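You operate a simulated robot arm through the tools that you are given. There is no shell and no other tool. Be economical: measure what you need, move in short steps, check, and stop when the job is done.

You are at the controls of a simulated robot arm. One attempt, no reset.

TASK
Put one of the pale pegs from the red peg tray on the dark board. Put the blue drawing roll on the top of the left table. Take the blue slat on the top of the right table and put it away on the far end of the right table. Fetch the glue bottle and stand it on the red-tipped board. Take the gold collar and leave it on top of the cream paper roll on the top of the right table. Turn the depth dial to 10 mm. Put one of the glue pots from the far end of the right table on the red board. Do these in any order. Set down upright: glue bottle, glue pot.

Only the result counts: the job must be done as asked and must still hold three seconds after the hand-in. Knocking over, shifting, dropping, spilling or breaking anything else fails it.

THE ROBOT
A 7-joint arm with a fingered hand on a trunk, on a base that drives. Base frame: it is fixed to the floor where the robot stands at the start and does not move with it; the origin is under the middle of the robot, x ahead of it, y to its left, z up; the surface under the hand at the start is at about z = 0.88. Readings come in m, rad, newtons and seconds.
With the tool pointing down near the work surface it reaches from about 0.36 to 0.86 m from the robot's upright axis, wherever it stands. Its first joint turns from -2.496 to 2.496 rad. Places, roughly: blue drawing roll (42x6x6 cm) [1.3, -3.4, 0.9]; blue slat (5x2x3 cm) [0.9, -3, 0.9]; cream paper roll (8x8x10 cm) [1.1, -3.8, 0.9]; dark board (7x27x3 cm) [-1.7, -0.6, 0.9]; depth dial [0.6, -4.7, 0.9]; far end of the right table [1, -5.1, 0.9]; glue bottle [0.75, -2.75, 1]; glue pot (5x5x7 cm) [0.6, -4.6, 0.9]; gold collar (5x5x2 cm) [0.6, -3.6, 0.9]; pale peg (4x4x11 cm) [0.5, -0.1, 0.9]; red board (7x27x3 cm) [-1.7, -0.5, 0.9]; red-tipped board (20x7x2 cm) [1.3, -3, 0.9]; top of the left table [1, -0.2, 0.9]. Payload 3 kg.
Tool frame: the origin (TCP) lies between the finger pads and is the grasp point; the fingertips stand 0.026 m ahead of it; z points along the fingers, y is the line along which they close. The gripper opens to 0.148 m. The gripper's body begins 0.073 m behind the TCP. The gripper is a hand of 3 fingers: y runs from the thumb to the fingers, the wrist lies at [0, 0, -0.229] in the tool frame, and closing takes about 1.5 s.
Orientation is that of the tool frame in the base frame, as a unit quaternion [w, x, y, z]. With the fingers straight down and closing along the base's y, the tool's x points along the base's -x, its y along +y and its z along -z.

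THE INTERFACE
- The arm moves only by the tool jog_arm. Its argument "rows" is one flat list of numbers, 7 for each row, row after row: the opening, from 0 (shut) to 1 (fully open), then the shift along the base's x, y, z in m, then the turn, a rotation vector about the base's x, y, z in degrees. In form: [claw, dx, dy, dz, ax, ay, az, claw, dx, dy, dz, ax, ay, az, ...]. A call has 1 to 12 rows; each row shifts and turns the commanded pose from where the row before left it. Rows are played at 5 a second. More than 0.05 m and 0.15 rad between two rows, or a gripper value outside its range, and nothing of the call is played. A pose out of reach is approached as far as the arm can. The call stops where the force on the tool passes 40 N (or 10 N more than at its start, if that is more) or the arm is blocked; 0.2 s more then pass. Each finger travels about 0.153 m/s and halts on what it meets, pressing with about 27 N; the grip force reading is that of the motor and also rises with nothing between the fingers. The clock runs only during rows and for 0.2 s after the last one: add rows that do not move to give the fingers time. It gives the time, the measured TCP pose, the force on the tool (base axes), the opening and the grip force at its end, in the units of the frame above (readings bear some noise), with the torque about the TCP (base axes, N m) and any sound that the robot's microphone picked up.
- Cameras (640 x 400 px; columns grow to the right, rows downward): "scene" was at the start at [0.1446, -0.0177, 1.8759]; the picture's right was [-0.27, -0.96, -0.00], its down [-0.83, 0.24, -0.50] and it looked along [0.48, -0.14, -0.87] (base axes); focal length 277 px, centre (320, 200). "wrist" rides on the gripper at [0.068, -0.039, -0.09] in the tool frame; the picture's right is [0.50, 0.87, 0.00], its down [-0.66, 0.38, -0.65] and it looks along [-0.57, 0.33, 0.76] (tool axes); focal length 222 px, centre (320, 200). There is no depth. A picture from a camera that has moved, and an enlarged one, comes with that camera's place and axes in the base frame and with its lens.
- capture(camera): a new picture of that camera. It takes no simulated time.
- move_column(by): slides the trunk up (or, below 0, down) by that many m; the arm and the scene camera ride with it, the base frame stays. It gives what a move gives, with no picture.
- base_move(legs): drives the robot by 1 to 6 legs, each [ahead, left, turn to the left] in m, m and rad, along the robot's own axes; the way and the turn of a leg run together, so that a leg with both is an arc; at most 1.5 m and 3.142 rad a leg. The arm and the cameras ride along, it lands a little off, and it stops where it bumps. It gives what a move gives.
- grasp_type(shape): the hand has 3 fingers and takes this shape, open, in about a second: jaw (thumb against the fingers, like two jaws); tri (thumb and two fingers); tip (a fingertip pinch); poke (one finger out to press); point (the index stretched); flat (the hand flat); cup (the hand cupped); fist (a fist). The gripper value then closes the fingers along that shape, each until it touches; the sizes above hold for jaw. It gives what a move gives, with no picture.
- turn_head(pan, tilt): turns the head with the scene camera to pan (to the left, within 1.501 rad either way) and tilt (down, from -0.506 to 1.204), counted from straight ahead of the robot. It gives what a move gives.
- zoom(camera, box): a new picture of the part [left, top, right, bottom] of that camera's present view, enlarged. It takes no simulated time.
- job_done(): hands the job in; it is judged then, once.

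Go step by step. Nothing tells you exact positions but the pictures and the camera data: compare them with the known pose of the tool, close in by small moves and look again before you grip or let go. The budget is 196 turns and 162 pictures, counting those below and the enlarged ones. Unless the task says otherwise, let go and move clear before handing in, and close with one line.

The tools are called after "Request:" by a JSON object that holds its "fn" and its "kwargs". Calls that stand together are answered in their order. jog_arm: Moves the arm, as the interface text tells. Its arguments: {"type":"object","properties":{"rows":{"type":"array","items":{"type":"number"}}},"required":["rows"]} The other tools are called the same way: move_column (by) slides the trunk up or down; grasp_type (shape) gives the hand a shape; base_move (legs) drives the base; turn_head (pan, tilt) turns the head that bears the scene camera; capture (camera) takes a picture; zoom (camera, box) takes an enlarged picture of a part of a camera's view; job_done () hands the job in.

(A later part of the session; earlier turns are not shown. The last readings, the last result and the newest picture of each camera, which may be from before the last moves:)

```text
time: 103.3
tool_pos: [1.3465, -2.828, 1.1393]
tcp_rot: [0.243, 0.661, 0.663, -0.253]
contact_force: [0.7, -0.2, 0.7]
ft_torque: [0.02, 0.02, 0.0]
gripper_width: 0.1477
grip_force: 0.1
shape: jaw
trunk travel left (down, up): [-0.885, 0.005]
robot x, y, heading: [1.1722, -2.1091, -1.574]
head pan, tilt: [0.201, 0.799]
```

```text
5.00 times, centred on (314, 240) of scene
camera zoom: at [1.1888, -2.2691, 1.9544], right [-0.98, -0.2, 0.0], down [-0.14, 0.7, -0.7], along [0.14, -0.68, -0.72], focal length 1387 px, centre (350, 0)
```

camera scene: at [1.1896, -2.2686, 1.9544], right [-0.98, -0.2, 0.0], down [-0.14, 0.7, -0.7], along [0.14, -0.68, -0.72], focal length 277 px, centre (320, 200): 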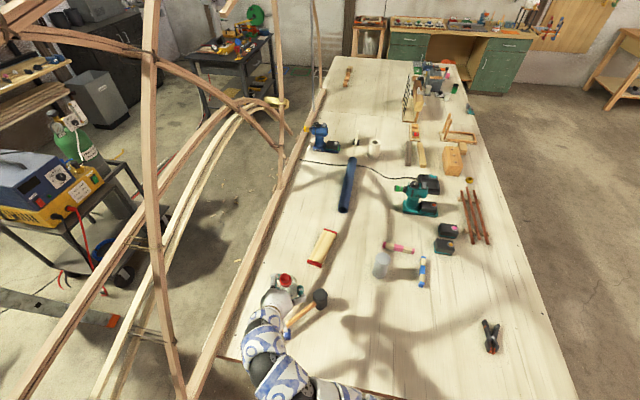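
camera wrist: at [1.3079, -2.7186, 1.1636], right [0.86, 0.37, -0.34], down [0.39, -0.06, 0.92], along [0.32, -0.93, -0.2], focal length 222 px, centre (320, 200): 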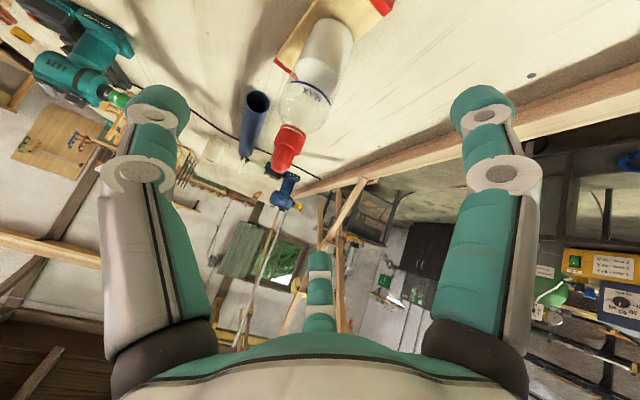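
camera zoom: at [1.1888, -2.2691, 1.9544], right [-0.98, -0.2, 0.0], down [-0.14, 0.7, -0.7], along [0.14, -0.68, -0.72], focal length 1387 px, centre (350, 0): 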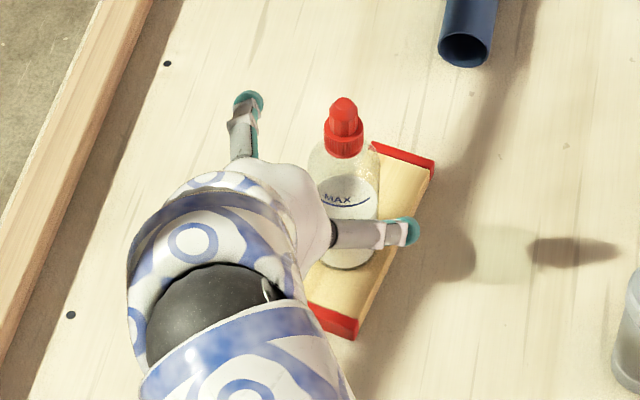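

The bottle stands upright on the red-tipped board. I turn the hand back to vertical, retract, and leave the gap toward the table's long side.

Request:
{"fn": "jog_arm", "kwargs": {"rows": [0.6, -0.03, 0.03, 0.01, 8, 0, 0, 0.6, -0.03, 0.03, 0.01, 8, 0, 0, 0.6, -0.03, 0.03, 0.01, 8, 0, 0, 0.6, -0.03, 0.03, 0, 8, 0, 0, 0.6, -0.03, 0.03, 0, 8, 0, 0, 0.6, 0, 0.03, 0, 1, 0, 0, 0.6, 0, 0, 0, 0, 0, 0]}}

Request:
{"fn": "base_move", "kwargs": {"legs": [[0, -1.45, 0], [0, 0, 1.571]]}}

Request:
{"fn": "turn_head", "kwargs": {"pan": -0.7, "tilt": 0.75}}

Request:
{"fn": "capture", "kwargs": {"camera": "scene"}}

```text
time: 104.9
tool_pos: [1.1969, -2.6507, 1.1707]
tcp_rot: [-0.002, 0.705, 0.709, -0.004]
contact_force: [-0.3, 0.1, -0.2]
ft_torque: [0.02, -0.04, 0.04]
gripper_width: 0.0889
grip_force: 0.0
shape: jaw
trunk travel left (down, up): [-0.885, 0.005]
robot x, y, heading: [1.1718, -2.1112, -1.57]
head pan, tilt: [0.201, 0.799]
```

```text
time: 116.0
tool_pos: [0.2485, -2.09, 1.1696]
tcp_rot: [0.002, -0.001, 1.0, -0.006]
contact_force: [-0.2, -0.3, 0.8]
ft_torque: [-0.02, 0.03, 0.02]
gripper_width: 0.0891
grip_force: 0.0
shape: jaw
trunk travel left (down, up): [-0.885, 0.005]
robot x, y, heading: [-0.2906, -2.1133, -0.01]
head pan, tilt: [0.201, 0.799]
```

```text
time: 117.2
tool_pos: [0.2473, -2.0895, 1.1699]
tcp_rot: [0.002, -0.001, 1.0, -0.005]
contact_force: [0.4, -0.2, 0.9]
ft_torque: [-0.02, 0.02, 0.0]
gripper_width: 0.0889
grip_force: 0.0
shape: jaw
trunk travel left (down, up): [-0.885, 0.005]
robot x, y, heading: [-0.2953, -2.1089, -0.012]
head pan, tilt: [-0.7, 0.75]
```

```text
91 pictures are left
camera scene: at [-0.1496, -2.1641, 1.9584], right [-0.65, -0.76, 0.0], down [-0.52, 0.44, -0.73], along [0.56, -0.48, -0.68], focal length 277 px, centre (320, 200)
```

scene: 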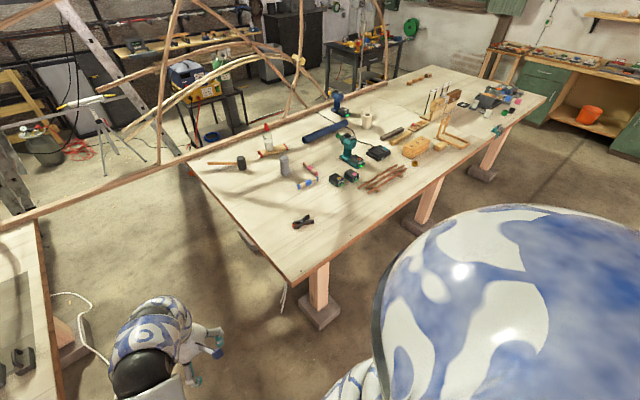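

I strafe along the table's long side to y≈-3.3 and approach to x≈0.05.

Request:
{"fn": "base_move", "kwargs": {"legs": [[0, -1.2, 0.01], [0.34, 0, 0]]}}

Request:
{"fn": "turn_head", "kwargs": {"pan": 0.15, "tilt": 0.85}}

Request:
{"fn": "capture", "kwargs": {"camera": "scene"}}

```text
time: 125.1
tool_pos: [0.5886, -3.2808, 1.1705]
tcp_rot: [0.001, -0.009, 1.0, -0.007]
contact_force: [0.1, 0.4, -0.8]
ft_torque: [0.04, 0.03, 0.04]
gripper_width: 0.0889
grip_force: 0.0
shape: jaw
trunk travel left (down, up): [-0.885, 0.005]
robot x, y, heading: [0.0513, -3.313, 0.01]
head pan, tilt: [-0.7, 0.75]
```

```text
time: 126.3
tool_pos: [0.5874, -3.2827, 1.1703]
tcp_rot: [0.002, -0.008, 1.0, -0.006]
contact_force: [0.8, -0.1, -0.4]
ft_torque: [0.0, -0.03, 0.01]
gripper_width: 0.0891
grip_force: 0.1
shape: jaw
trunk travel left (down, up): [-0.885, 0.005]
robot x, y, heading: [0.0461, -3.3121, 0.008]
head pan, tilt: [0.15, 0.85]
```

```text
90 pictures are left
camera scene: at [0.205, -3.2985, 1.9504], right [0.16, -0.99, 0.0], down [-0.74, -0.12, -0.66], along [0.65, 0.1, -0.75], focal length 277 px, centre (320, 200)
```

scene: 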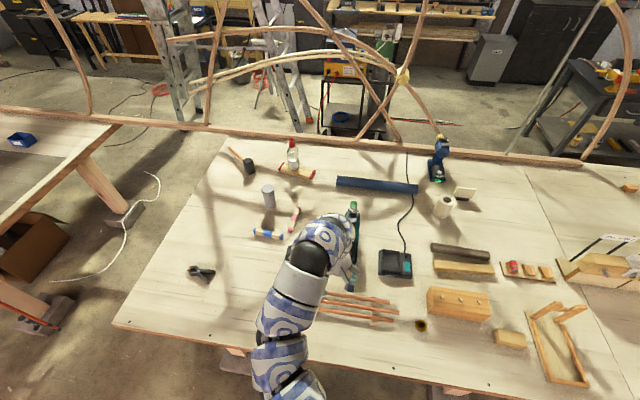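

I test how close the base may come to the table, in small increments.

Request:
{"fn": "base_move", "kwargs": {"legs": [[0.06, 0, 0]]}}

Request:
{"fn": "base_move", "kwargs": {"legs": [[0.05, 0, 0]]}}

```text
time: 127.2
tool_pos: [0.6495, -3.2812, 1.1712]
tcp_rot: [0.001, -0.009, 1.0, -0.006]
contact_force: [0.7, -0.6, 0.4]
ft_torque: [-0.01, 0.02, 0.0]
gripper_width: 0.0893
grip_force: 0.0
shape: jaw
trunk travel left (down, up): [-0.885, 0.005]
robot x, y, heading: [0.1106, -3.308, 0.011]
head pan, tilt: [0.15, 0.85]
```

```text
time: 128.2
tool_pos: [0.7006, -3.2808, 1.1691]
tcp_rot: [0.001, -0.008, 1.0, -0.007]
contact_force: [0.2, -1.1, -1.1]
ft_torque: [-0.03, 0.02, 0.0]
gripper_width: 0.0892
grip_force: 0.0
shape: jaw
trunk travel left (down, up): [-0.885, 0.005]
robot x, y, heading: [0.1603, -3.3086, 0.01]
head pan, tilt: [0.15, 0.85]
```

Request:
{"fn": "base_move", "kwargs": {"legs": [[0.05, 0, 0]]}}

Request:
{"fn": "turn_head", "kwargs": {"pan": -0.1, "tilt": 0.95}}

Request:
{"fn": "capture", "kwargs": {"camera": "scene"}}

```text
time: 129.1
tool_pos: [0.7497, -3.2794, 1.17]
tcp_rot: [0.001, -0.008, 1.0, -0.006]
contact_force: [0.5, -0.2, -1.0]
ft_torque: [-0.02, 0.04, 0.01]
gripper_width: 0.0891
grip_force: 0.1
shape: jaw
trunk travel left (down, up): [-0.885, 0.005]
robot x, y, heading: [0.206, -3.3109, 0.013]
head pan, tilt: [0.15, 0.85]
```

```text
time: 129.9
tool_pos: [0.7488, -3.2795, 1.1711]
tcp_rot: [0.001, -0.008, 1.0, -0.005]
contact_force: [0.2, -0.5, 0.7]
ft_torque: [-0.01, 0.03, 0.02]
gripper_width: 0.089
grip_force: 0.0
shape: jaw
trunk travel left (down, up): [-0.885, 0.005]
robot x, y, heading: [0.2066, -3.3083, 0.005]
head pan, tilt: [-0.099, 0.949]
```

```text
89 pictures are left
camera scene: at [0.3614, -3.3158, 1.9429], right [-0.09, -1.0, 0.0], down [-0.81, 0.07, -0.58], along [0.58, -0.05, -0.81], focal length 277 px, centre (320, 200)
```

scene: 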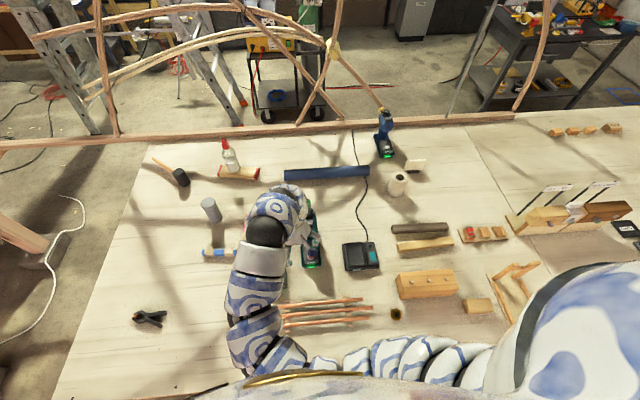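

The base goes under the table. I keep closing in, since the roll at x≈1.26 is far.

Request:
{"fn": "base_move", "kwargs": {"legs": [[0.04, 0, 0]]}}

Request:
{"fn": "base_move", "kwargs": {"legs": [[0.04, 0, 0]]}}

Request:
{"fn": "capture", "kwargs": {"camera": "scene"}}

```text
time: 130.8
tool_pos: [0.7904, -3.2795, 1.1695]
tcp_rot: [0.001, -0.01, 1.0, -0.006]
contact_force: [0.3, -0.5, -0.5]
ft_torque: [-0.04, 0.02, 0.03]
gripper_width: 0.0889
grip_force: 0.0
shape: jaw
trunk travel left (down, up): [-0.885, 0.005]
robot x, y, heading: [0.2519, -3.3137, 0.009]
head pan, tilt: [-0.099, 0.949]
```

```text
time: 131.6
tool_pos: [0.831, -3.2805, 1.1676]
tcp_rot: [0.001, -0.009, 1.0, -0.007]
contact_force: [1.2, 0.4, 0.5]
ft_torque: [-0.01, 0.03, 0.02]
gripper_width: 0.0892
grip_force: 0.0
shape: jaw
trunk travel left (down, up): [-0.885, 0.005]
robot x, y, heading: [0.2904, -3.3098, 0.008]
head pan, tilt: [-0.099, 0.949]
```

```text
88 pictures are left
camera scene: at [0.4447, -3.315, 1.9425], right [-0.09, -1.0, 0.0], down [-0.81, 0.07, -0.58], along [0.58, -0.05, -0.81], focal length 277 px, centre (320, 200)
```

scene: 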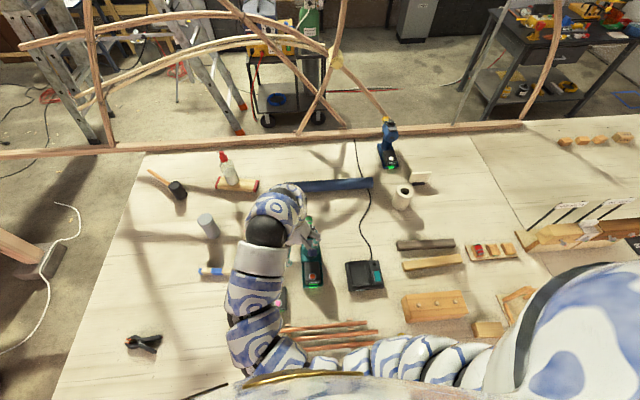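

Request:
{"fn": "zoom", "kwargs": {"camera": "scene", "box": [240, 170, 400, 270]}}

Request:
{"fn": "capture", "kwargs": {"camera": "wrist"}}

```text
4.00 times, centred on (320, 220) of scene
camera zoom: at [0.4447, -3.315, 1.9425], right [-0.09, -1.0, 0.0], down [-0.81, 0.07, -0.58], along [0.58, -0.05, -0.81], focal length 1109 px, centre (320, 120)
```

zoom: 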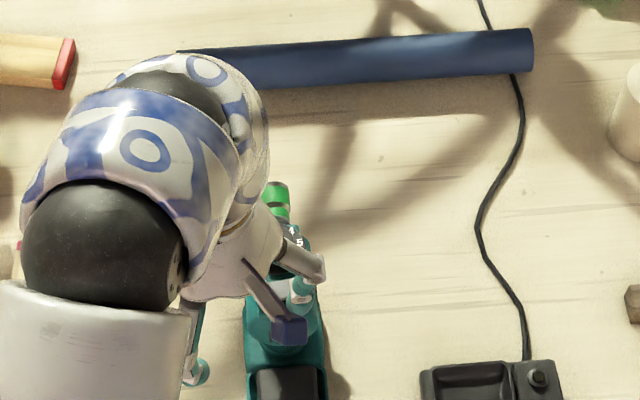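

```text
86 pictures are left
camera wrist: at [0.7634, -3.3184, 1.2601], right [-0.52, 0.86, -0.01], down [0.65, 0.4, 0.65], along [0.56, 0.33, -0.76], focal length 222 px, centre (320, 200)
```

wrist: 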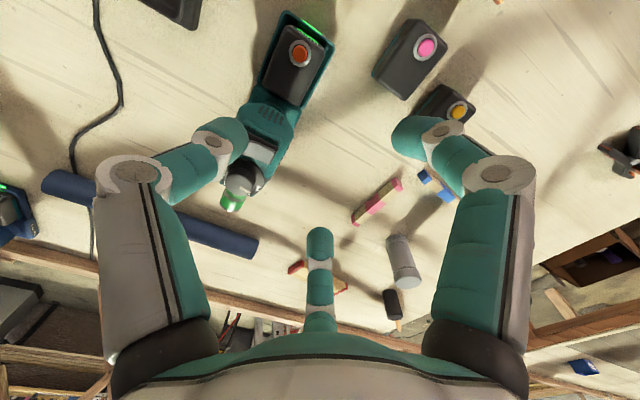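

The drill's top is near z 1.0, below the fingers. I strafe right 0.15 m to line up with the roll's middle, then close in a little more.

Request:
{"fn": "base_move", "kwargs": {"legs": [[0, -0.15, 0]]}}

Request:
{"fn": "base_move", "kwargs": {"legs": [[0.05, 0, 0]]}}

```text
time: 133.0
tool_pos: [0.8304, -3.4311, 1.1714]
tcp_rot: [0.003, -0.01, 1.0, -0.004]
contact_force: [-0.4, -0.6, -0.1]
ft_torque: [0.01, 0.01, -0.02]
gripper_width: 0.0891
grip_force: 0.0
shape: jaw
trunk travel left (down, up): [-0.885, 0.005]
robot x, y, heading: [0.29, -3.4656, 0.009]
head pan, tilt: [-0.099, 0.949]
```

```text
time: 133.9
tool_pos: [0.8828, -3.43, 1.1703]
tcp_rot: [0.002, -0.009, 1.0, -0.006]
contact_force: [0.3, 0.1, -0.9]
ft_torque: [-0.01, 0.05, 0.03]
gripper_width: 0.0887
grip_force: 0.0
shape: jaw
trunk travel left (down, up): [-0.885, 0.005]
robot x, y, heading: [0.3419, -3.4589, 0.008]
head pan, tilt: [-0.099, 0.949]
```

Request:
{"fn": "base_move", "kwargs": {"legs": [[0.05, 0, 0]]}}

Request:
{"fn": "capture", "kwargs": {"camera": "scene"}}

```text
time: 134.8
tool_pos: [0.9328, -3.4285, 1.1701]
tcp_rot: [0.001, -0.009, 1.0, -0.006]
contact_force: [-0.6, 0.0, -0.7]
ft_torque: [0.0, 0.02, 0.02]
gripper_width: 0.089
grip_force: 0.0
shape: jaw
trunk travel left (down, up): [-0.885, 0.005]
robot x, y, heading: [0.3905, -3.4596, 0.011]
head pan, tilt: [-0.099, 0.949]
```

```text
85 pictures are left
camera scene: at [0.5458, -3.4645, 1.9426], right [-0.09, -1.0, 0.0], down [-0.81, 0.07, -0.58], along [0.58, -0.05, -0.81], focal length 277 px, centre (320, 200)
```

scene: 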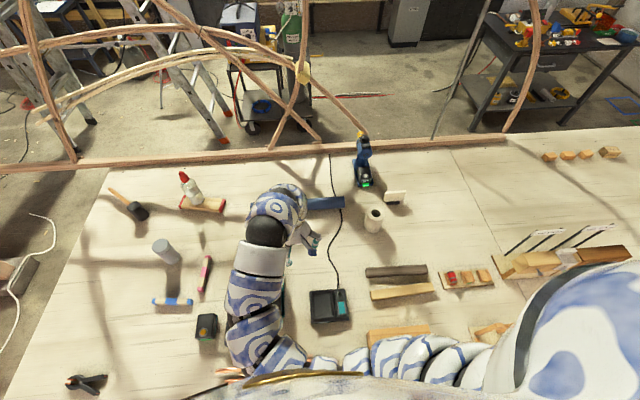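

The robot's axis now is at x≈0.39. I advance 3 cm more and turn the hand so it closes across the roll.

Request:
{"fn": "base_move", "kwargs": {"legs": [[0.03, 0, 0]]}}

Request:
{"fn": "jog_arm", "kwargs": {"rows": [1, 0, 0, 0, 0, 0, -8.2, 1, 0, 0, 0, 0, 0, -8.2, 1, 0, 0, 0, 0, 0, -8.2, 1, 0, 0, 0, 0, 0, -8.2, 1, 0, 0, 0, 0, 0, -8.2, 1, 0, 0, 0, 0, 0, -8.2, 1, 0, 0, 0, 0, 0, -8.2, 1, 0, 0, 0, 0, 0, -8.2, 1, 0, 0, 0, 0, 0, -8.2, 1, 0, 0, 0, 0, 0, -8.2, 1, 0, 0, 0, 0, 0, -8, 1, 0, 0, 0, 0, 0, 0]}}

Request:
{"fn": "capture", "kwargs": {"camera": "wrist"}}

```text
time: 135.7
tool_pos: [0.9624, -3.4279, 1.1704]
tcp_rot: [0.001, -0.01, 1.0, -0.005]
contact_force: [0.2, -0.5, -0.2]
ft_torque: [-0.01, 0.03, 0.0]
gripper_width: 0.0891
grip_force: 0.1
shape: jaw
trunk travel left (down, up): [-0.885, 0.005]
robot x, y, heading: [0.4214, -3.4568, 0.016]
head pan, tilt: [-0.099, 0.949]
```

```text
time: 138.3
tool_pos: [0.9602, -3.4283, 1.1713]
tcp_rot: [-0.002, 0.701, 0.713, -0.006]
contact_force: [-0.6, -0.4, 0.4]
ft_torque: [0.0, -0.02, -0.03]
gripper_width: 0.1479
grip_force: 0.1
shape: jaw
trunk travel left (down, up): [-0.885, 0.005]
robot x, y, heading: [0.4194, -3.4574, 0.009]
head pan, tilt: [-0.099, 0.949]
```

```text
84 pictures are left
camera wrist: at [0.9214, -3.361, 1.2615], right [0.86, 0.51, -0.01], down [0.4, -0.65, 0.65], along [0.33, -0.56, -0.76], focal length 222 px, centre (320, 200)
```

wrist: 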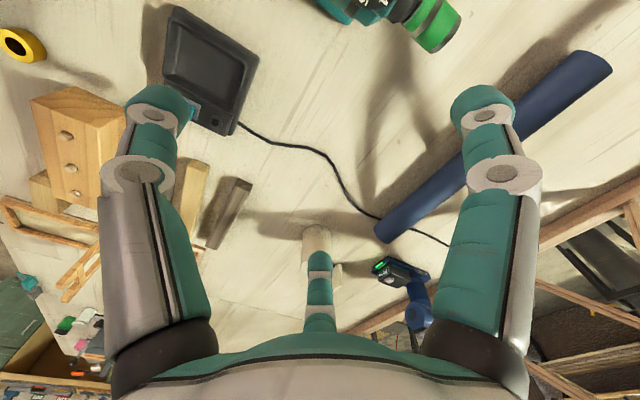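

The roll lies at x≈1.267, y from -3.23 to -3.63. I move above its middle.

Request:
{"fn": "jog_arm", "kwargs": {"rows": [1, 0.045, -0.002, 0, 0, 0, 0, 1, 0.045, -0.002, -0.01, 0, 0, 0, 1, 0.045, -0.002, -0.01, 0, 0, 0, 1, 0.045, 0, -0.02, 0, 0, 0, 1, 0.045, 0, -0.02, 0, 0, 0, 1, 0.045, 0, -0.02, 0, 0, 0, 1, 0.043, 0, -0.015, 0, 0, 0, 1, 0, 0, 0, 0, 0, 0]}}

Request:
{"fn": "capture", "kwargs": {"camera": "wrist"}}

Request:
{"fn": "zoom", "kwargs": {"camera": "scene", "box": [220, 130, 380, 230]}}

```text
time: 140.1
tool_pos: [1.2728, -3.4354, 1.0764]
tcp_rot: [-0.002, 0.701, 0.713, -0.005]
contact_force: [-0.3, -0.5, -0.6]
ft_torque: [0.0, 0.01, 0.01]
gripper_width: 0.1481
grip_force: 0.1
shape: jaw
trunk travel left (down, up): [-0.885, 0.005]
robot x, y, heading: [0.4177, -3.4608, 0.01]
head pan, tilt: [-0.099, 0.949]
```

```text
83 pictures are left
camera wrist: at [1.2336, -3.3675, 1.1663], right [0.86, 0.51, -0.01], down [0.4, -0.65, 0.65], along [0.33, -0.56, -0.76], focal length 222 px, centre (320, 200)
```

wrist: 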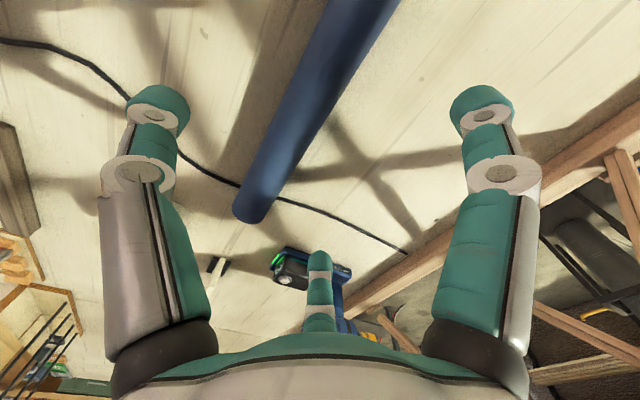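

```text
4.00 times, centred on (300, 180) of scene
camera zoom: at [0.5719, -3.4647, 1.943], right [-0.09, -1.0, 0.0], down [-0.81, 0.07, -0.58], along [0.58, -0.05, -0.81], focal length 1109 px, centre (400, 280)
```

zoom: 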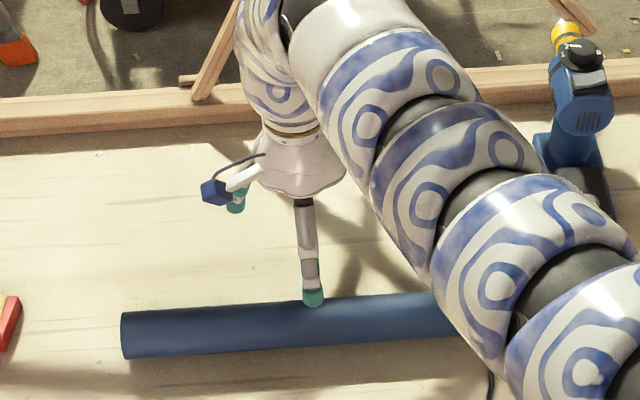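

Request:
{"fn": "jog_arm", "kwargs": {"rows": [1, 0.003, 0, -0.04, 0, 0, 0, 1, 0, 0, -0.04, 0, 0, 0, 1, 0, 0, -0.04, 0, 0, 0, 1, 0, 0, -0.02, 0, 0, 0, 1, 0, 0, 0, 0, 0, 0]}}

Request:
{"fn": "capture", "kwargs": {"camera": "wrist"}}

Request:
{"fn": "zoom", "kwargs": {"camera": "scene", "box": [220, 130, 380, 230]}}

```text
time: 141.3
tool_pos: [1.2547, -3.4419, 0.966]
tcp_rot: [-0.003, 0.7, 0.714, -0.006]
contact_force: [-0.5, 0.1, 0.0]
ft_torque: [0.0, 0.0, -0.03]
gripper_width: 0.1482
grip_force: 0.1
shape: jaw
out of reach, approached as far as the arm can: row 2, 3, 4
trunk travel left (down, up): [-0.885, 0.005]
robot x, y, heading: [0.4201, -3.4621, 0.01]
head pan, tilt: [-0.099, 0.949]
```

```text
81 pictures are left
camera wrist: at [1.2147, -3.3738, 1.0566], right [0.86, 0.52, -0.01], down [0.4, -0.64, 0.65], along [0.33, -0.56, -0.76], focal length 222 px, centre (320, 200)
```

wrist: 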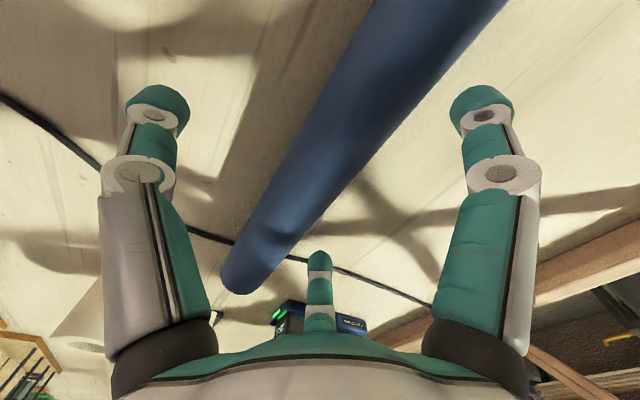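

```text
4.00 times, centred on (300, 180) of scene
camera zoom: at [0.5731, -3.4638, 1.9429], right [-0.09, -1.0, 0.0], down [-0.81, 0.07, -0.58], along [0.58, -0.05, -0.81], focal length 1109 px, centre (400, 280)
```

zoom: 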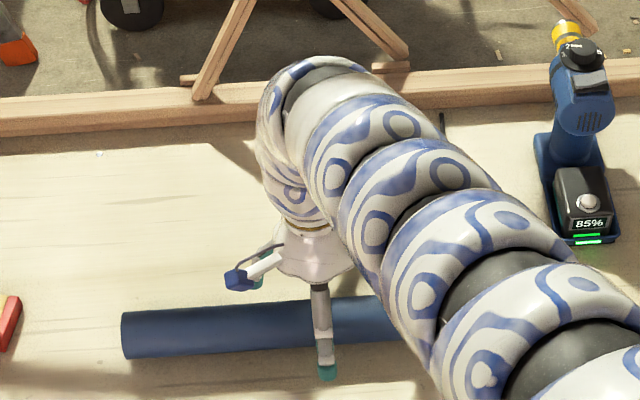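

The arm is too high-shouldered for this reach; I go back up a little, center over the roll, then lower the trunk instead.

Request:
{"fn": "jog_arm", "kwargs": {"rows": [1, 0.004, 0.003, 0.04, 0, 0, 0, 1, 0.017, 0.004, 0.03, 0, 0, 0, 1, 0, 0, 0, 0, 0, 0]}}

Request:
{"fn": "move_column", "kwargs": {"by": -0.07}}

Request:
{"fn": "capture", "kwargs": {"camera": "wrist"}}

```text
time: 142.1
tool_pos: [1.2757, -3.4346, 1.0373]
tcp_rot: [-0.002, 0.7, 0.714, -0.006]
contact_force: [0.1, -0.3, -0.5]
ft_torque: [0.03, -0.02, -0.03]
gripper_width: 0.1479
grip_force: 0.1
shape: jaw
trunk travel left (down, up): [-0.885, 0.005]
robot x, y, heading: [0.4176, -3.4624, 0.009]
head pan, tilt: [-0.099, 0.949]
```

```text
time: 143.2
tool_pos: [1.2761, -3.4338, 0.9674]
tcp_rot: [-0.002, 0.701, 0.713, -0.006]
contact_force: [0.6, 0.5, 0.3]
ft_torque: [-0.01, 0.01, 0.0]
gripper_width: 0.1478
grip_force: 0.1
shape: jaw
trunk travel left (down, up): [-0.815, 0.075]
robot x, y, heading: [0.4193, -3.4592, 0.009]
head pan, tilt: [-0.099, 0.949]
```

```text
79 pictures are left
camera wrist: at [1.236, -3.3663, 1.0575], right [0.86, 0.52, -0.01], down [0.4, -0.64, 0.65], along [0.33, -0.56, -0.76], focal length 222 px, centre (320, 200)
```

wrist: 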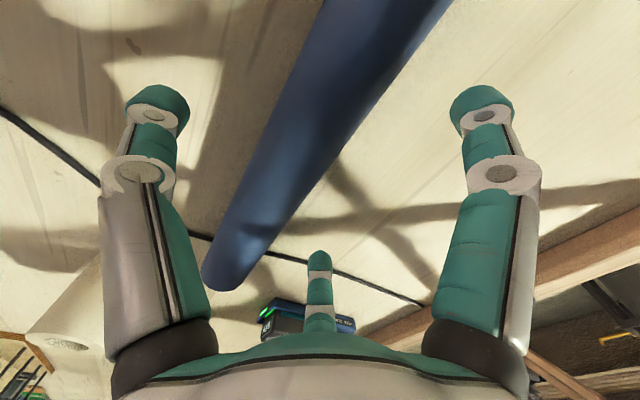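

Request:
{"fn": "move_column", "kwargs": {"by": -0.045}}

Request:
{"fn": "capture", "kwargs": {"camera": "wrist"}}

```text
time: 144.1
tool_pos: [1.2763, -3.4334, 0.9221]
tcp_rot: [-0.002, 0.7, 0.714, -0.006]
contact_force: [-0.1, -0.3, -0.7]
ft_torque: [0.0, 0.0, 0.0]
gripper_width: 0.148
grip_force: 0.1
shape: jaw
trunk travel left (down, up): [-0.77, 0.12]
robot x, y, heading: [0.4188, -3.4631, 0.01]
head pan, tilt: [-0.099, 0.949]
```

```text
78 pictures are left
camera wrist: at [1.236, -3.3663, 1.0125], right [0.86, 0.52, -0.01], down [0.4, -0.64, 0.65], along [0.33, -0.56, -0.76], focal length 222 px, centre (320, 200)
```

wrist: 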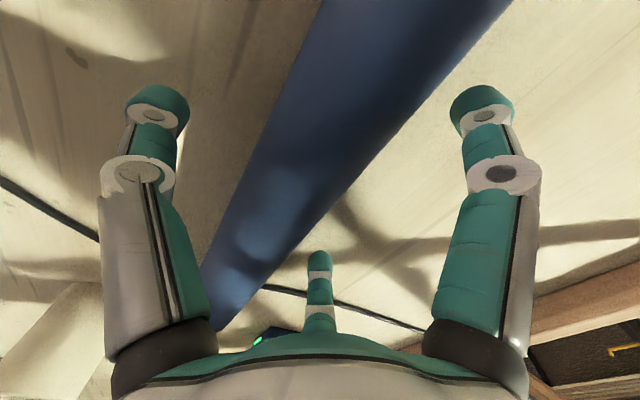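

The roll is straddled. I lower 6 mm and close.

Request:
{"fn": "move_column", "kwargs": {"by": -0.006}}

Request:
{"fn": "jog_arm", "kwargs": {"rows": [0.8, 0, 0, 0, 0, 0, 0, 0.6, 0, 0, 0, 0, 0, 0, 0.4, 0, 0, 0, 0, 0, 0, 0.2, 0, 0, 0, 0, 0, 0, 0, 0, 0, 0, 0, 0, 0, 0, 0, 0, 0, 0, 0, 0, 0, 0, 0, 0, 0, 0, 0, 0, 0, 0, 0, 0, 0, 0]}}

Request:
{"fn": "capture", "kwargs": {"camera": "wrist"}}

```text
time: 144.6
tool_pos: [1.2752, -3.435, 0.9162]
tcp_rot: [-0.003, 0.7, 0.714, -0.006]
contact_force: [0.6, -0.2, 0.4]
ft_torque: [0.01, 0.0, -0.02]
gripper_width: 0.148
grip_force: 0.0
shape: jaw
trunk travel left (down, up): [-0.764, 0.126]
robot x, y, heading: [0.4231, -3.4537, 0.01]
head pan, tilt: [-0.099, 0.949]
```

```text
time: 146.4
tool_pos: [1.275, -3.4332, 0.9165]
tcp_rot: [-0.002, 0.7, 0.714, -0.006]
contact_force: [-0.3, -0.3, -1.4]
ft_torque: [0.02, 0.01, 0.04]
gripper_width: 0.0444
grip_force: 27.0
shape: jaw
trunk travel left (down, up): [-0.764, 0.126]
robot x, y, heading: [0.4202, -3.4617, 0.012]
head pan, tilt: [-0.099, 0.949]
```

```text
77 pictures are left
camera wrist: at [1.2361, -3.3663, 1.0063], right [0.86, 0.52, -0.01], down [0.4, -0.64, 0.65], along [0.33, -0.56, -0.76], focal length 222 px, centre (320, 200)
```

wrist: 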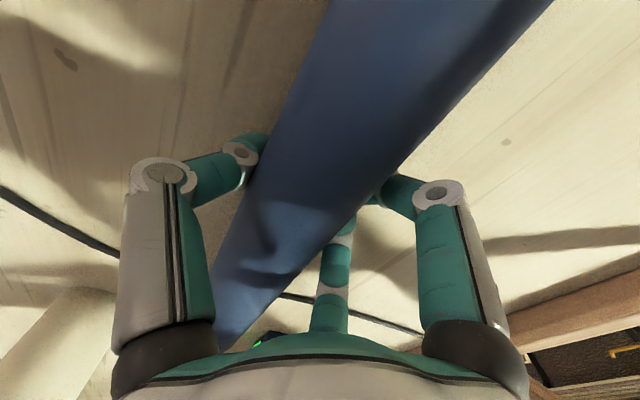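

Gripped. I lift with the trunk and check.

Request:
{"fn": "move_column", "kwargs": {"by": 0.12}}

Request:
{"fn": "jog_arm", "kwargs": {"rows": [0, -0.005, 0, 0.03, 0, 0, 0, 0, -0.02, 0, 0.03, 0, 0, 0, 0, -0.02, 0, 0.03, 0, 0, 0, 0, 0, 0, 0, 0, 0, 0]}}

Request:
{"fn": "capture", "kwargs": {"camera": "wrist"}}

Request:
{"fn": "capture", "kwargs": {"camera": "scene"}}

```text
time: 147.9
tool_pos: [1.2757, -3.4329, 1.0366]
tcp_rot: [-0.003, 0.7, 0.714, -0.007]
contact_force: [-0.3, 0.1, -1.3]
ft_torque: [0.01, -0.06, 0.01]
gripper_width: 0.0446
grip_force: 26.9
shape: jaw
trunk travel left (down, up): [-0.884, 0.006]
robot x, y, heading: [0.4198, -3.4576, 0.013]
head pan, tilt: [-0.099, 0.949]
```

```text
time: 148.9
tool_pos: [1.2312, -3.4345, 1.1246]
tcp_rot: [-0.003, 0.701, 0.713, -0.006]
contact_force: [0.1, -0.7, -1.1]
ft_torque: [-0.01, 0.02, -0.03]
gripper_width: 0.0437
grip_force: 27.2
shape: jaw
trunk travel left (down, up): [-0.884, 0.006]
robot x, y, heading: [0.4206, -3.4571, 0.012]
head pan, tilt: [-0.099, 0.949]
```

```text
76 pictures are left
camera wrist: at [1.1921, -3.3667, 1.2157], right [0.86, 0.52, -0.01], down [0.4, -0.65, 0.65], along [0.33, -0.56, -0.76], focal length 222 px, centre (320, 200)
```

wrist: 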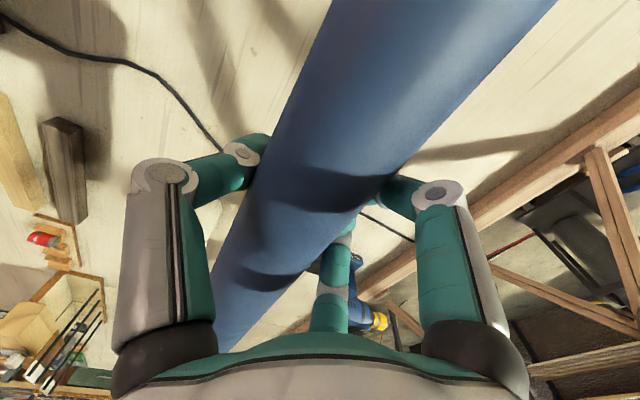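

```text
75 pictures are left
camera scene: at [0.5738, -3.4641, 1.9418], right [-0.09, -1.0, 0.0], down [-0.81, 0.07, -0.58], along [0.58, -0.05, -0.81], focal length 277 px, centre (320, 200)
```

scene: 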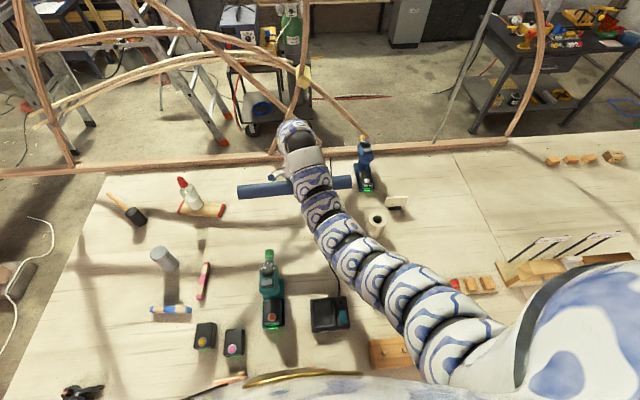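

The roll is balanced in the hand. I retract it above the drill, then back the base out.

Request:
{"fn": "jog_arm", "kwargs": {"rows": [0, -0.03, 0, 0.02, 0, 0, 0, 0, -0.04, 0, 0.01, 0, 0, 0, 0, -0.045, 0, 0.005, 0, 0, 0, 0, -0.045, 0, 0, 0, 0, 0, 0, -0.045, 0, 0, 0, 0, 0, 0, -0.045, 0, 0, 0, 0, 0, 0, -0.03, 0, 0, 0, 0, 0, 0, 0, 0, 0, 0, 0, 0]}}

Request:
{"fn": "base_move", "kwargs": {"legs": [[-0.8, 0, 0]]}}

Request:
{"fn": "capture", "kwargs": {"camera": "scene"}}

```text
time: 150.7
tool_pos: [0.95, -3.4346, 1.1601]
tcp_rot: [-0.002, 0.701, 0.713, -0.006]
contact_force: [0.1, 0.5, -1.0]
ft_torque: [-0.03, 0.02, 0.0]
gripper_width: 0.0427
grip_force: 27.4
shape: jaw
trunk travel left (down, up): [-0.884, 0.006]
robot x, y, heading: [0.4202, -3.4595, 0.013]
head pan, tilt: [-0.099, 0.949]
```

```text
time: 155.0
tool_pos: [0.1561, -3.4428, 1.162]
tcp_rot: [-0.002, 0.704, 0.71, -0.005]
contact_force: [0.7, -0.1, -1.6]
ft_torque: [-0.02, 0.01, -0.02]
gripper_width: 0.0423
grip_force: 27.0
shape: jaw
trunk travel left (down, up): [-0.884, 0.006]
robot x, y, heading: [-0.3732, -3.4644, 0.001]
head pan, tilt: [-0.099, 0.949]
```

```text
74 pictures are left
camera scene: at [-0.2214, -3.4701, 1.942], right [-0.1, -1.0, 0.0], down [-0.81, 0.08, -0.58], along [0.58, -0.06, -0.81], focal length 277 px, centre (320, 200)
```

scene: 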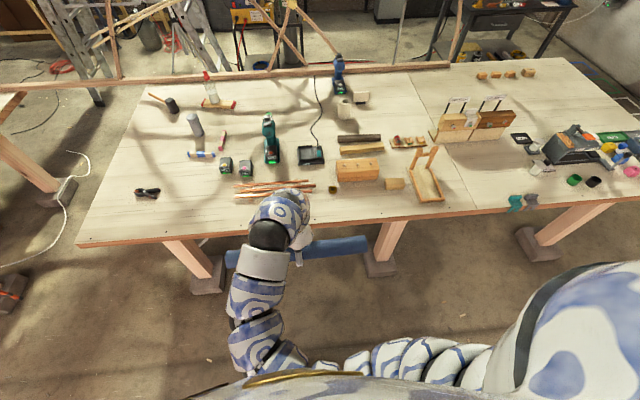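

Everything is undisturbed. I strafe with the roll to the left table.

Request:
{"fn": "base_move", "kwargs": {"legs": [[0, 1.5, 0], [0, 1.5, 0], [0, 0.2, 0]]}}

Request:
{"fn": "turn_head", "kwargs": {"pan": 0.0, "tilt": 0.8}}

Request:
{"fn": "capture", "kwargs": {"camera": "scene"}}

```text
time: 170.6
tool_pos: [0.1508, -0.2571, 1.1604]
tcp_rot: [-0.002, 0.704, 0.71, -0.007]
contact_force: [0.5, 1.3, -1.1]
ft_torque: [-0.05, -0.01, 0.0]
gripper_width: 0.0425
grip_force: 26.9
shape: jaw
trunk travel left (down, up): [-0.884, 0.006]
robot x, y, heading: [-0.3801, -0.2757, 0.001]
head pan, tilt: [-0.099, 0.949]
```

```text
time: 171.2
tool_pos: [0.1512, -0.2586, 1.1605]
tcp_rot: [-0.002, 0.704, 0.71, -0.006]
contact_force: [0.2, 0.5, -1.3]
ft_torque: [-0.01, -0.01, 0.01]
gripper_width: 0.0425
grip_force: 26.8
shape: jaw
trunk travel left (down, up): [-0.884, 0.006]
robot x, y, heading: [-0.3767, -0.2795, 0.003]
head pan, tilt: [0.0, 0.799]
```

```text
73 pictures are left
camera scene: at [-0.2177, -0.2789, 1.9534], right [0.0, -1.0, 0.0], down [-0.72, 0.0, -0.7], along [0.7, 0.0, -0.72], focal length 277 px, centre (320, 200)
```

scene: 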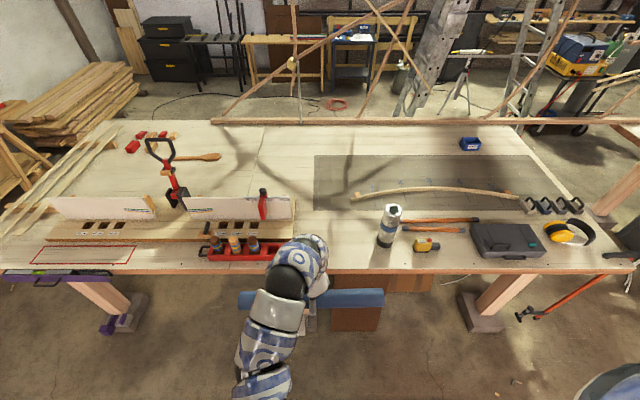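

Free space lies behind the mitre box end, around (0.80, -0.30), clear of the bow and jar. I align and approach.

Request:
{"fn": "base_move", "kwargs": {"legs": [[0, -0.042, 0], [0.45, 0, 0]]}}

Request:
{"fn": "capture", "kwargs": {"camera": "scene"}}

Request:
{"fn": "capture", "kwargs": {"camera": "wrist"}}

```text
time: 174.5
tool_pos: [0.6038, -0.3, 1.1615]
tcp_rot: [-0.002, 0.704, 0.71, -0.006]
contact_force: [0.7, -0.2, -0.3]
ft_torque: [-0.02, -0.01, -0.01]
gripper_width: 0.0423
grip_force: 26.5
shape: jaw
trunk travel left (down, up): [-0.884, 0.006]
robot x, y, heading: [0.0709, -0.3185, 0.005]
head pan, tilt: [0.0, 0.799]
```

```text
72 pictures are left
camera scene: at [0.2354, -0.3203, 1.9533], right [0.0, -1.0, 0.0], down [-0.72, 0.0, -0.7], along [0.7, 0.0, -0.72], focal length 277 px, centre (320, 200)
```

scene: 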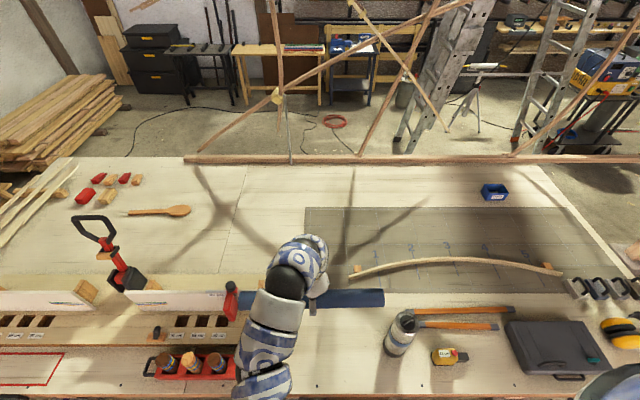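

```text
71 pictures are left
camera wrist: at [0.5649, -0.2328, 1.251], right [0.86, 0.51, -0.01], down [0.39, -0.65, 0.65], along [0.32, -0.57, -0.76], focal length 222 px, centre (320, 200)
```

wrist: 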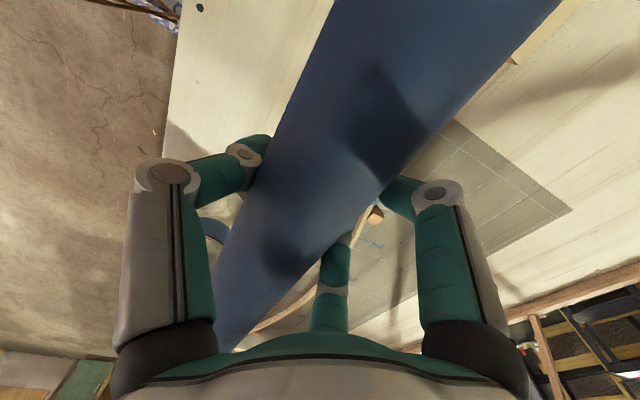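

The bow's end is at (0.84, -0.46), so I'll set the roll nearer, at x≈0.70, where everything is clear.

Request:
{"fn": "jog_arm", "kwargs": {"rows": [0, 0.035, 0, 0, 0, 0, 0, 0, 0.035, 0, 0, 0, 0, 0, 0, 0.03, 0, -0.02, 0, 0, 0, 0, 0, 0, -0.045, 0, 0, 0, 0, 0, 0, -0.045, 0, 0, 0, 0, 0, 0, -0.045, 0, 0, 0, 0, 0, 0, -0.04, 0, 0, 0, 0, 0, 0, -0.02, 0, 0, 0, 0, 0, 0, 0, 0, 0, 0]}}

Request:
{"fn": "capture", "kwargs": {"camera": "scene"}}

```text
time: 176.5
tool_pos: [0.7048, -0.3001, 0.9469]
tcp_rot: [-0.002, 0.705, 0.71, -0.005]
contact_force: [6.8, -2.8, 21.4]
ft_torque: [0.65, 0.59, -0.74]
gripper_width: 0.0369
grip_force: 27.0
shape: jaw
trunk travel left (down, up): [-0.884, 0.006]
robot x, y, heading: [0.0731, -0.3197, 0.001]
head pan, tilt: [0.0, 0.799]
```

```text
70 pictures are left
camera scene: at [0.2335, -0.3207, 1.9539], right [0.0, -1.0, 0.0], down [-0.72, 0.0, -0.7], along [0.7, 0.0, -0.72], focal length 277 px, centre (320, 200)
```

scene: 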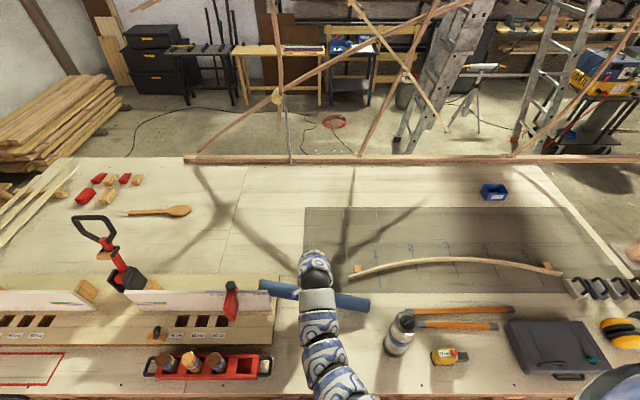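

Request:
{"fn": "zoom", "kwargs": {"camera": "scene", "box": [230, 240, 390, 340]}}

Request:
{"fn": "capture", "kwargs": {"camera": "wrist"}}

```text
4.00 times, centred on (310, 290) of scene
camera zoom: at [0.2335, -0.3207, 1.9539], right [0.0, -1.0, 0.0], down [-0.72, 0.0, -0.7], along [0.7, 0.0, -0.72], focal length 1109 px, centre (360, -160)
```

zoom: 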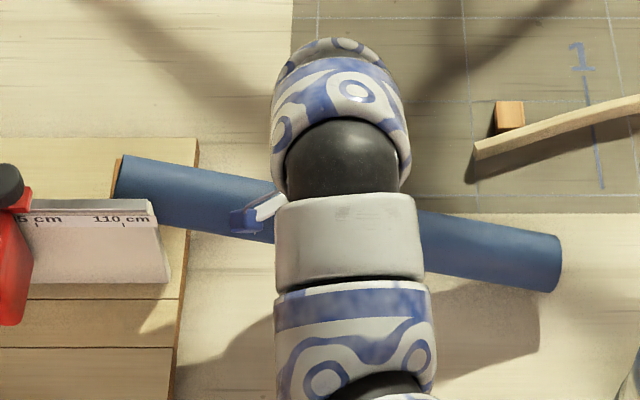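

```text
68 pictures are left
camera wrist: at [0.6651, -0.2329, 1.0372], right [0.86, 0.51, -0.01], down [0.39, -0.65, 0.65], along [0.32, -0.57, -0.76], focal length 222 px, centre (320, 200)
```

wrist: 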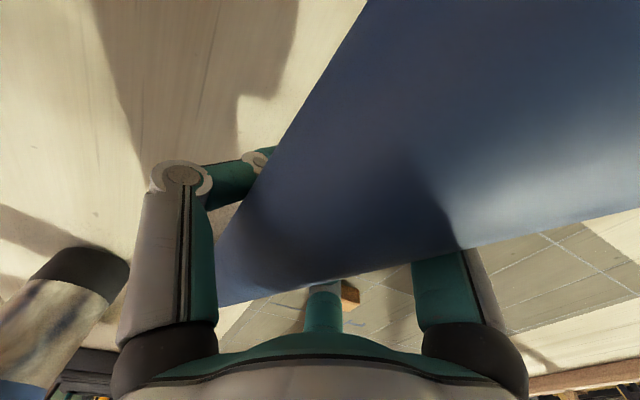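

The roll's left end landed on the mitre base, which reaches to y≈-0.15. I lift again; I'll turn the roll along x and set it down in the free strip at y≈-0.34.

Request:
{"fn": "jog_arm", "kwargs": {"rows": [0, 0, 0, 0.04, 0, 0, 0, 0, 0, 0, 0.045, 0, 0, 0, 0, 0, 0, 0.045, 0, 0, 0, 0, 0, 0, 0.045, 0, 0, 0, 0, 0, 0, 0.02, 0, 0, 0, 0, 0, 0, 0, 0, 0, 0]}}

Request:
{"fn": "zoom", "kwargs": {"camera": "scene", "box": [210, 230, 402, 350]}}

```text
time: 177.9
tool_pos: [0.7017, -0.3001, 1.1416]
tcp_rot: [-0.003, 0.704, 0.711, -0.006]
contact_force: [0.4, -0.1, -1.7]
ft_torque: [0.0, -0.03, 0.01]
gripper_width: 0.0348
grip_force: 27.2
shape: jaw
trunk travel left (down, up): [-0.884, 0.006]
robot x, y, heading: [0.0719, -0.3197, 0.0]
head pan, tilt: [0.0, 0.799]
```

```text
3.33 times, centred on (306, 290) of scene
camera zoom: at [0.2344, -0.3204, 1.9534], right [0.0, -1.0, 0.0], down [-0.72, 0.0, -0.7], along [0.7, 0.0, -0.72], focal length 924 px, centre (367, -100)
```

zoom: 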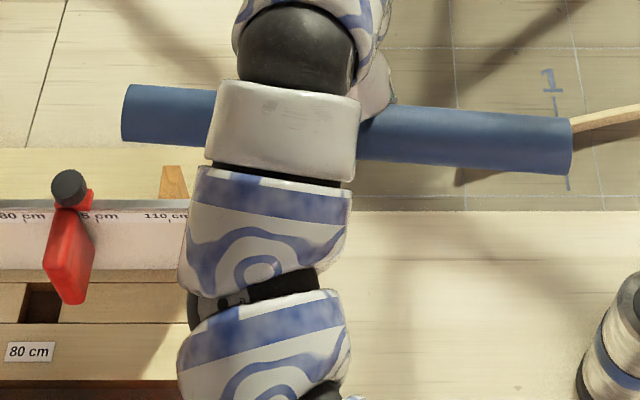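

Held firmly. I rotate the hand by +90° at this height.

Request:
{"fn": "jog_arm", "kwargs": {"rows": [0, 0, -0.004, 0, 0, 0, 8.2, 0, 0, -0.004, 0, 0, 0, 8.2, 0, 0, -0.004, 0, 0, 0, 8.2, 0, 0, -0.004, 0, 0, 0, 8.2, 0, 0, -0.004, 0, 0, 0, 8.2, 0, 0, -0.004, 0, 0, 0, 8.2, 0, 0, -0.004, 0, 0, 0, 8.2, 0, 0, -0.004, 0, 0, 0, 8.2, 0, 0, -0.004, 0, 0, 0, 8.2, 0, 0, -0.004, 0, 0, 0, 8.2, 0, 0, -0.004, 0, 0, 0, 8, 0, 0, 0, 0, 0, 0, 0]}}

Request:
{"fn": "capture", "kwargs": {"camera": "scene"}}

Request:
{"fn": "capture", "kwargs": {"camera": "wrist"}}

```text
time: 180.5
tool_pos: [0.7042, -0.3453, 1.1409]
tcp_rot: [0.003, -0.005, 1.0, -0.006]
contact_force: [-0.8, -0.1, -0.8]
ft_torque: [0.0, 0.01, 0.0]
gripper_width: 0.0346
grip_force: 26.5
shape: jaw
trunk travel left (down, up): [-0.884, 0.006]
robot x, y, heading: [0.0729, -0.3223, 0.002]
head pan, tilt: [0.0, 0.799]
```

```text
66 pictures are left
camera scene: at [0.2343, -0.3203, 1.9534], right [0.0, -1.0, 0.0], down [-0.72, 0.0, -0.7], along [0.7, 0.0, -0.72], focal length 277 px, centre (320, 200)
```

scene: 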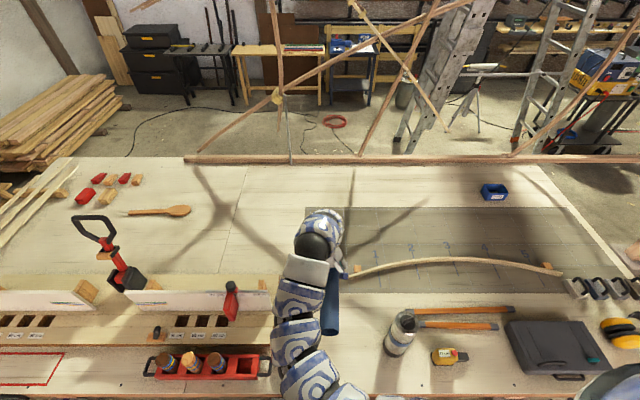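

```text
65 pictures are left
camera wrist: at [0.6354, -0.3831, 1.2309], right [-0.51, 0.86, -0.01], down [0.65, 0.39, 0.65], along [0.57, 0.32, -0.76], focal length 222 px, centre (320, 200)
```

wrist: 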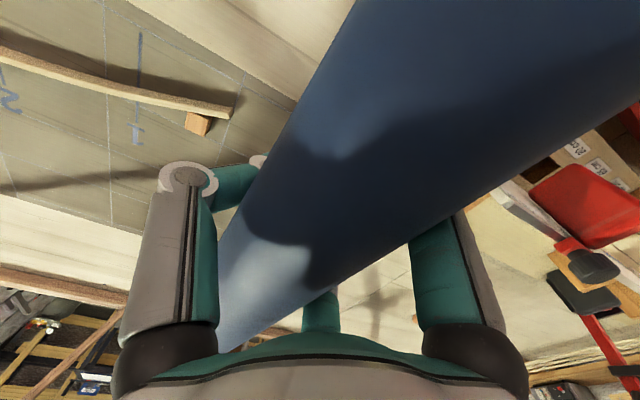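

The roll now lies along x between the mitre base and the bow. I lower it.

Request:
{"fn": "jog_arm", "kwargs": {"rows": [0, 0, 0.012, -0.045, 0, 0, 0, 0, 0, 0, -0.045, 0, 0, 0, 0, 0, 0, -0.045, 0, 0, 0, 0, 0, 0, -0.04, 0, 0, 0, 0, 0, 0, -0.01, 0, 0, 0, 0, 0, 0, 0, 0, 0, 0]}}

Request:
{"fn": "zoom", "kwargs": {"camera": "scene", "box": [230, 220, 422, 370]}}

```text
time: 181.9
tool_pos: [0.7033, -0.3322, 0.9549]
tcp_rot: [0.003, -0.004, 1.0, -0.004]
contact_force: [-0.5, -0.7, -1.8]
ft_torque: [0.03, 0.01, 0.01]
gripper_width: 0.0342
grip_force: 27.3
shape: jaw
trunk travel left (down, up): [-0.884, 0.006]
robot x, y, heading: [0.0722, -0.3212, 0.005]
head pan, tilt: [0.0, 0.799]
```

```text
2.67 times, centred on (326, 295) of scene
camera zoom: at [0.2344, -0.3205, 1.9534], right [0.0, -1.0, 0.0], down [-0.72, 0.0, -0.7], along [0.7, 0.0, -0.72], focal length 740 px, centre (304, -53)
```

zoom: 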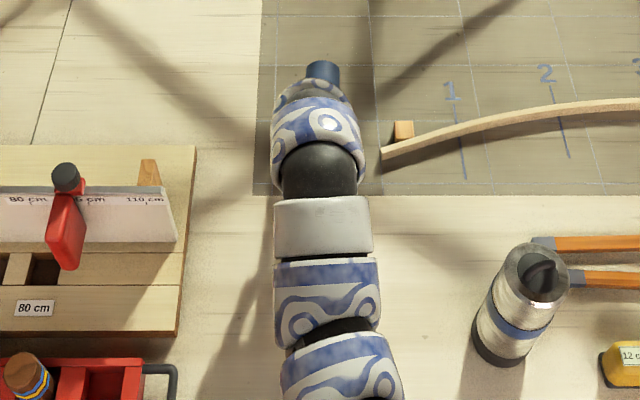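

Request:
{"fn": "jog_arm", "kwargs": {"rows": [0, 0, 0, -0.005, 0, 0, 0, 0, 0, 0, -0.005, 0, 0, 0, 0, 0, 0, -0.005, 0, 0, 0, 0, 0, 0, -0.005, 0, 0, 0, 0, 0, 0, 0, 0, 0, 0]}}

Request:
{"fn": "capture", "kwargs": {"camera": "wrist"}}

```text
time: 183.1
tool_pos: [0.7031, -0.3325, 0.9356]
tcp_rot: [0.003, -0.004, 1.0, -0.004]
contact_force: [0.4, 0.0, -1.4]
ft_torque: [0.05, -0.01, -0.03]
gripper_width: 0.0344
grip_force: 27.0
shape: jaw
trunk travel left (down, up): [-0.884, 0.006]
robot x, y, heading: [0.071, -0.3188, 0.004]
head pan, tilt: [0.0, 0.799]
```

```text
63 pictures are left
camera wrist: at [0.6351, -0.3712, 1.0263], right [-0.51, 0.86, -0.01], down [0.65, 0.39, 0.65], along [0.57, 0.32, -0.76], focal length 222 px, centre (320, 200)
```

wrist: 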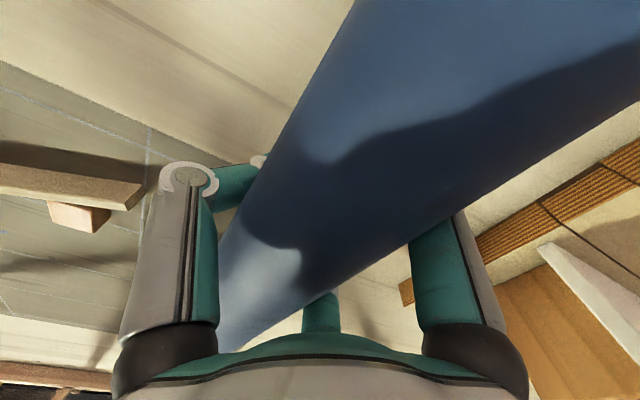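

Request:
{"fn": "jog_arm", "kwargs": {"rows": [0, 0, 0, -0.004, 0, 0, 0, 0, 0, 0, -0.004, 0, 0, 0, 0, 0, 0, -0.004, 0, 0, 0, 0, 0, 0, -0.003, 0, 0, 0, 0, 0, 0, 0, 0, 0, 0]}}

Request:
{"fn": "capture", "kwargs": {"camera": "wrist"}}

```text
time: 184.3
tool_pos: [0.7046, -0.3335, 0.9216]
tcp_rot: [0.003, -0.005, 1.0, -0.006]
contact_force: [0.4, 0.3, -1.6]
ft_torque: [-0.03, -0.01, 0.04]
gripper_width: 0.0344
grip_force: 27.2
shape: jaw
trunk travel left (down, up): [-0.884, 0.006]
robot x, y, heading: [0.0728, -0.3217, -0.001]
head pan, tilt: [0.0, 0.799]
```

```text
62 pictures are left
camera wrist: at [0.6356, -0.3711, 1.0117], right [-0.51, 0.86, -0.01], down [0.65, 0.39, 0.65], along [0.57, 0.32, -0.76], focal length 222 px, centre (320, 200)
```

wrist: 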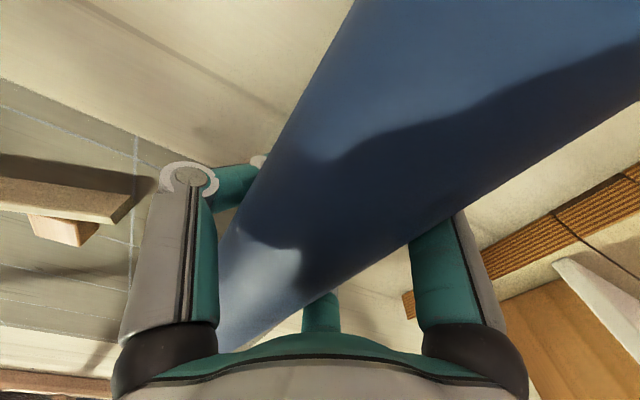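

Request:
{"fn": "jog_arm", "kwargs": {"rows": [0, 0, 0, -0.004, 0, 0, 0, 0, 0, 0, -0.004, 0, 0, 0, 0, 0, 0, -0.003, 0, 0, 0, 0, 0, 0, 0, 0, 0, 0]}}

Request:
{"fn": "zoom", "kwargs": {"camera": "scene", "box": [230, 220, 422, 370]}}

```text
time: 185.3
tool_pos: [0.7031, -0.3329, 0.9108]
tcp_rot: [0.003, -0.005, 1.0, -0.006]
contact_force: [0.6, -0.1, -2.0]
ft_torque: [0.02, 0.03, 0.03]
gripper_width: 0.0343
grip_force: 27.1
shape: jaw
trunk travel left (down, up): [-0.884, 0.006]
robot x, y, heading: [0.0717, -0.3235, 0.004]
head pan, tilt: [0.0, 0.799]
```

```text
2.67 times, centred on (326, 295) of scene
camera zoom: at [0.2343, -0.3203, 1.9534], right [0.0, -1.0, 0.0], down [-0.72, 0.0, -0.7], along [0.7, 0.0, -0.72], focal length 740 px, centre (304, -53)
```

zoom: 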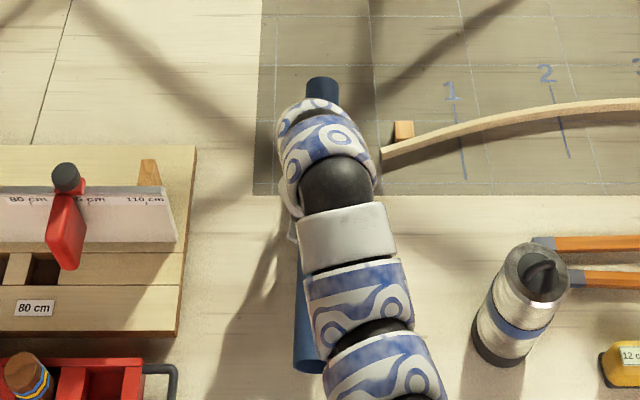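

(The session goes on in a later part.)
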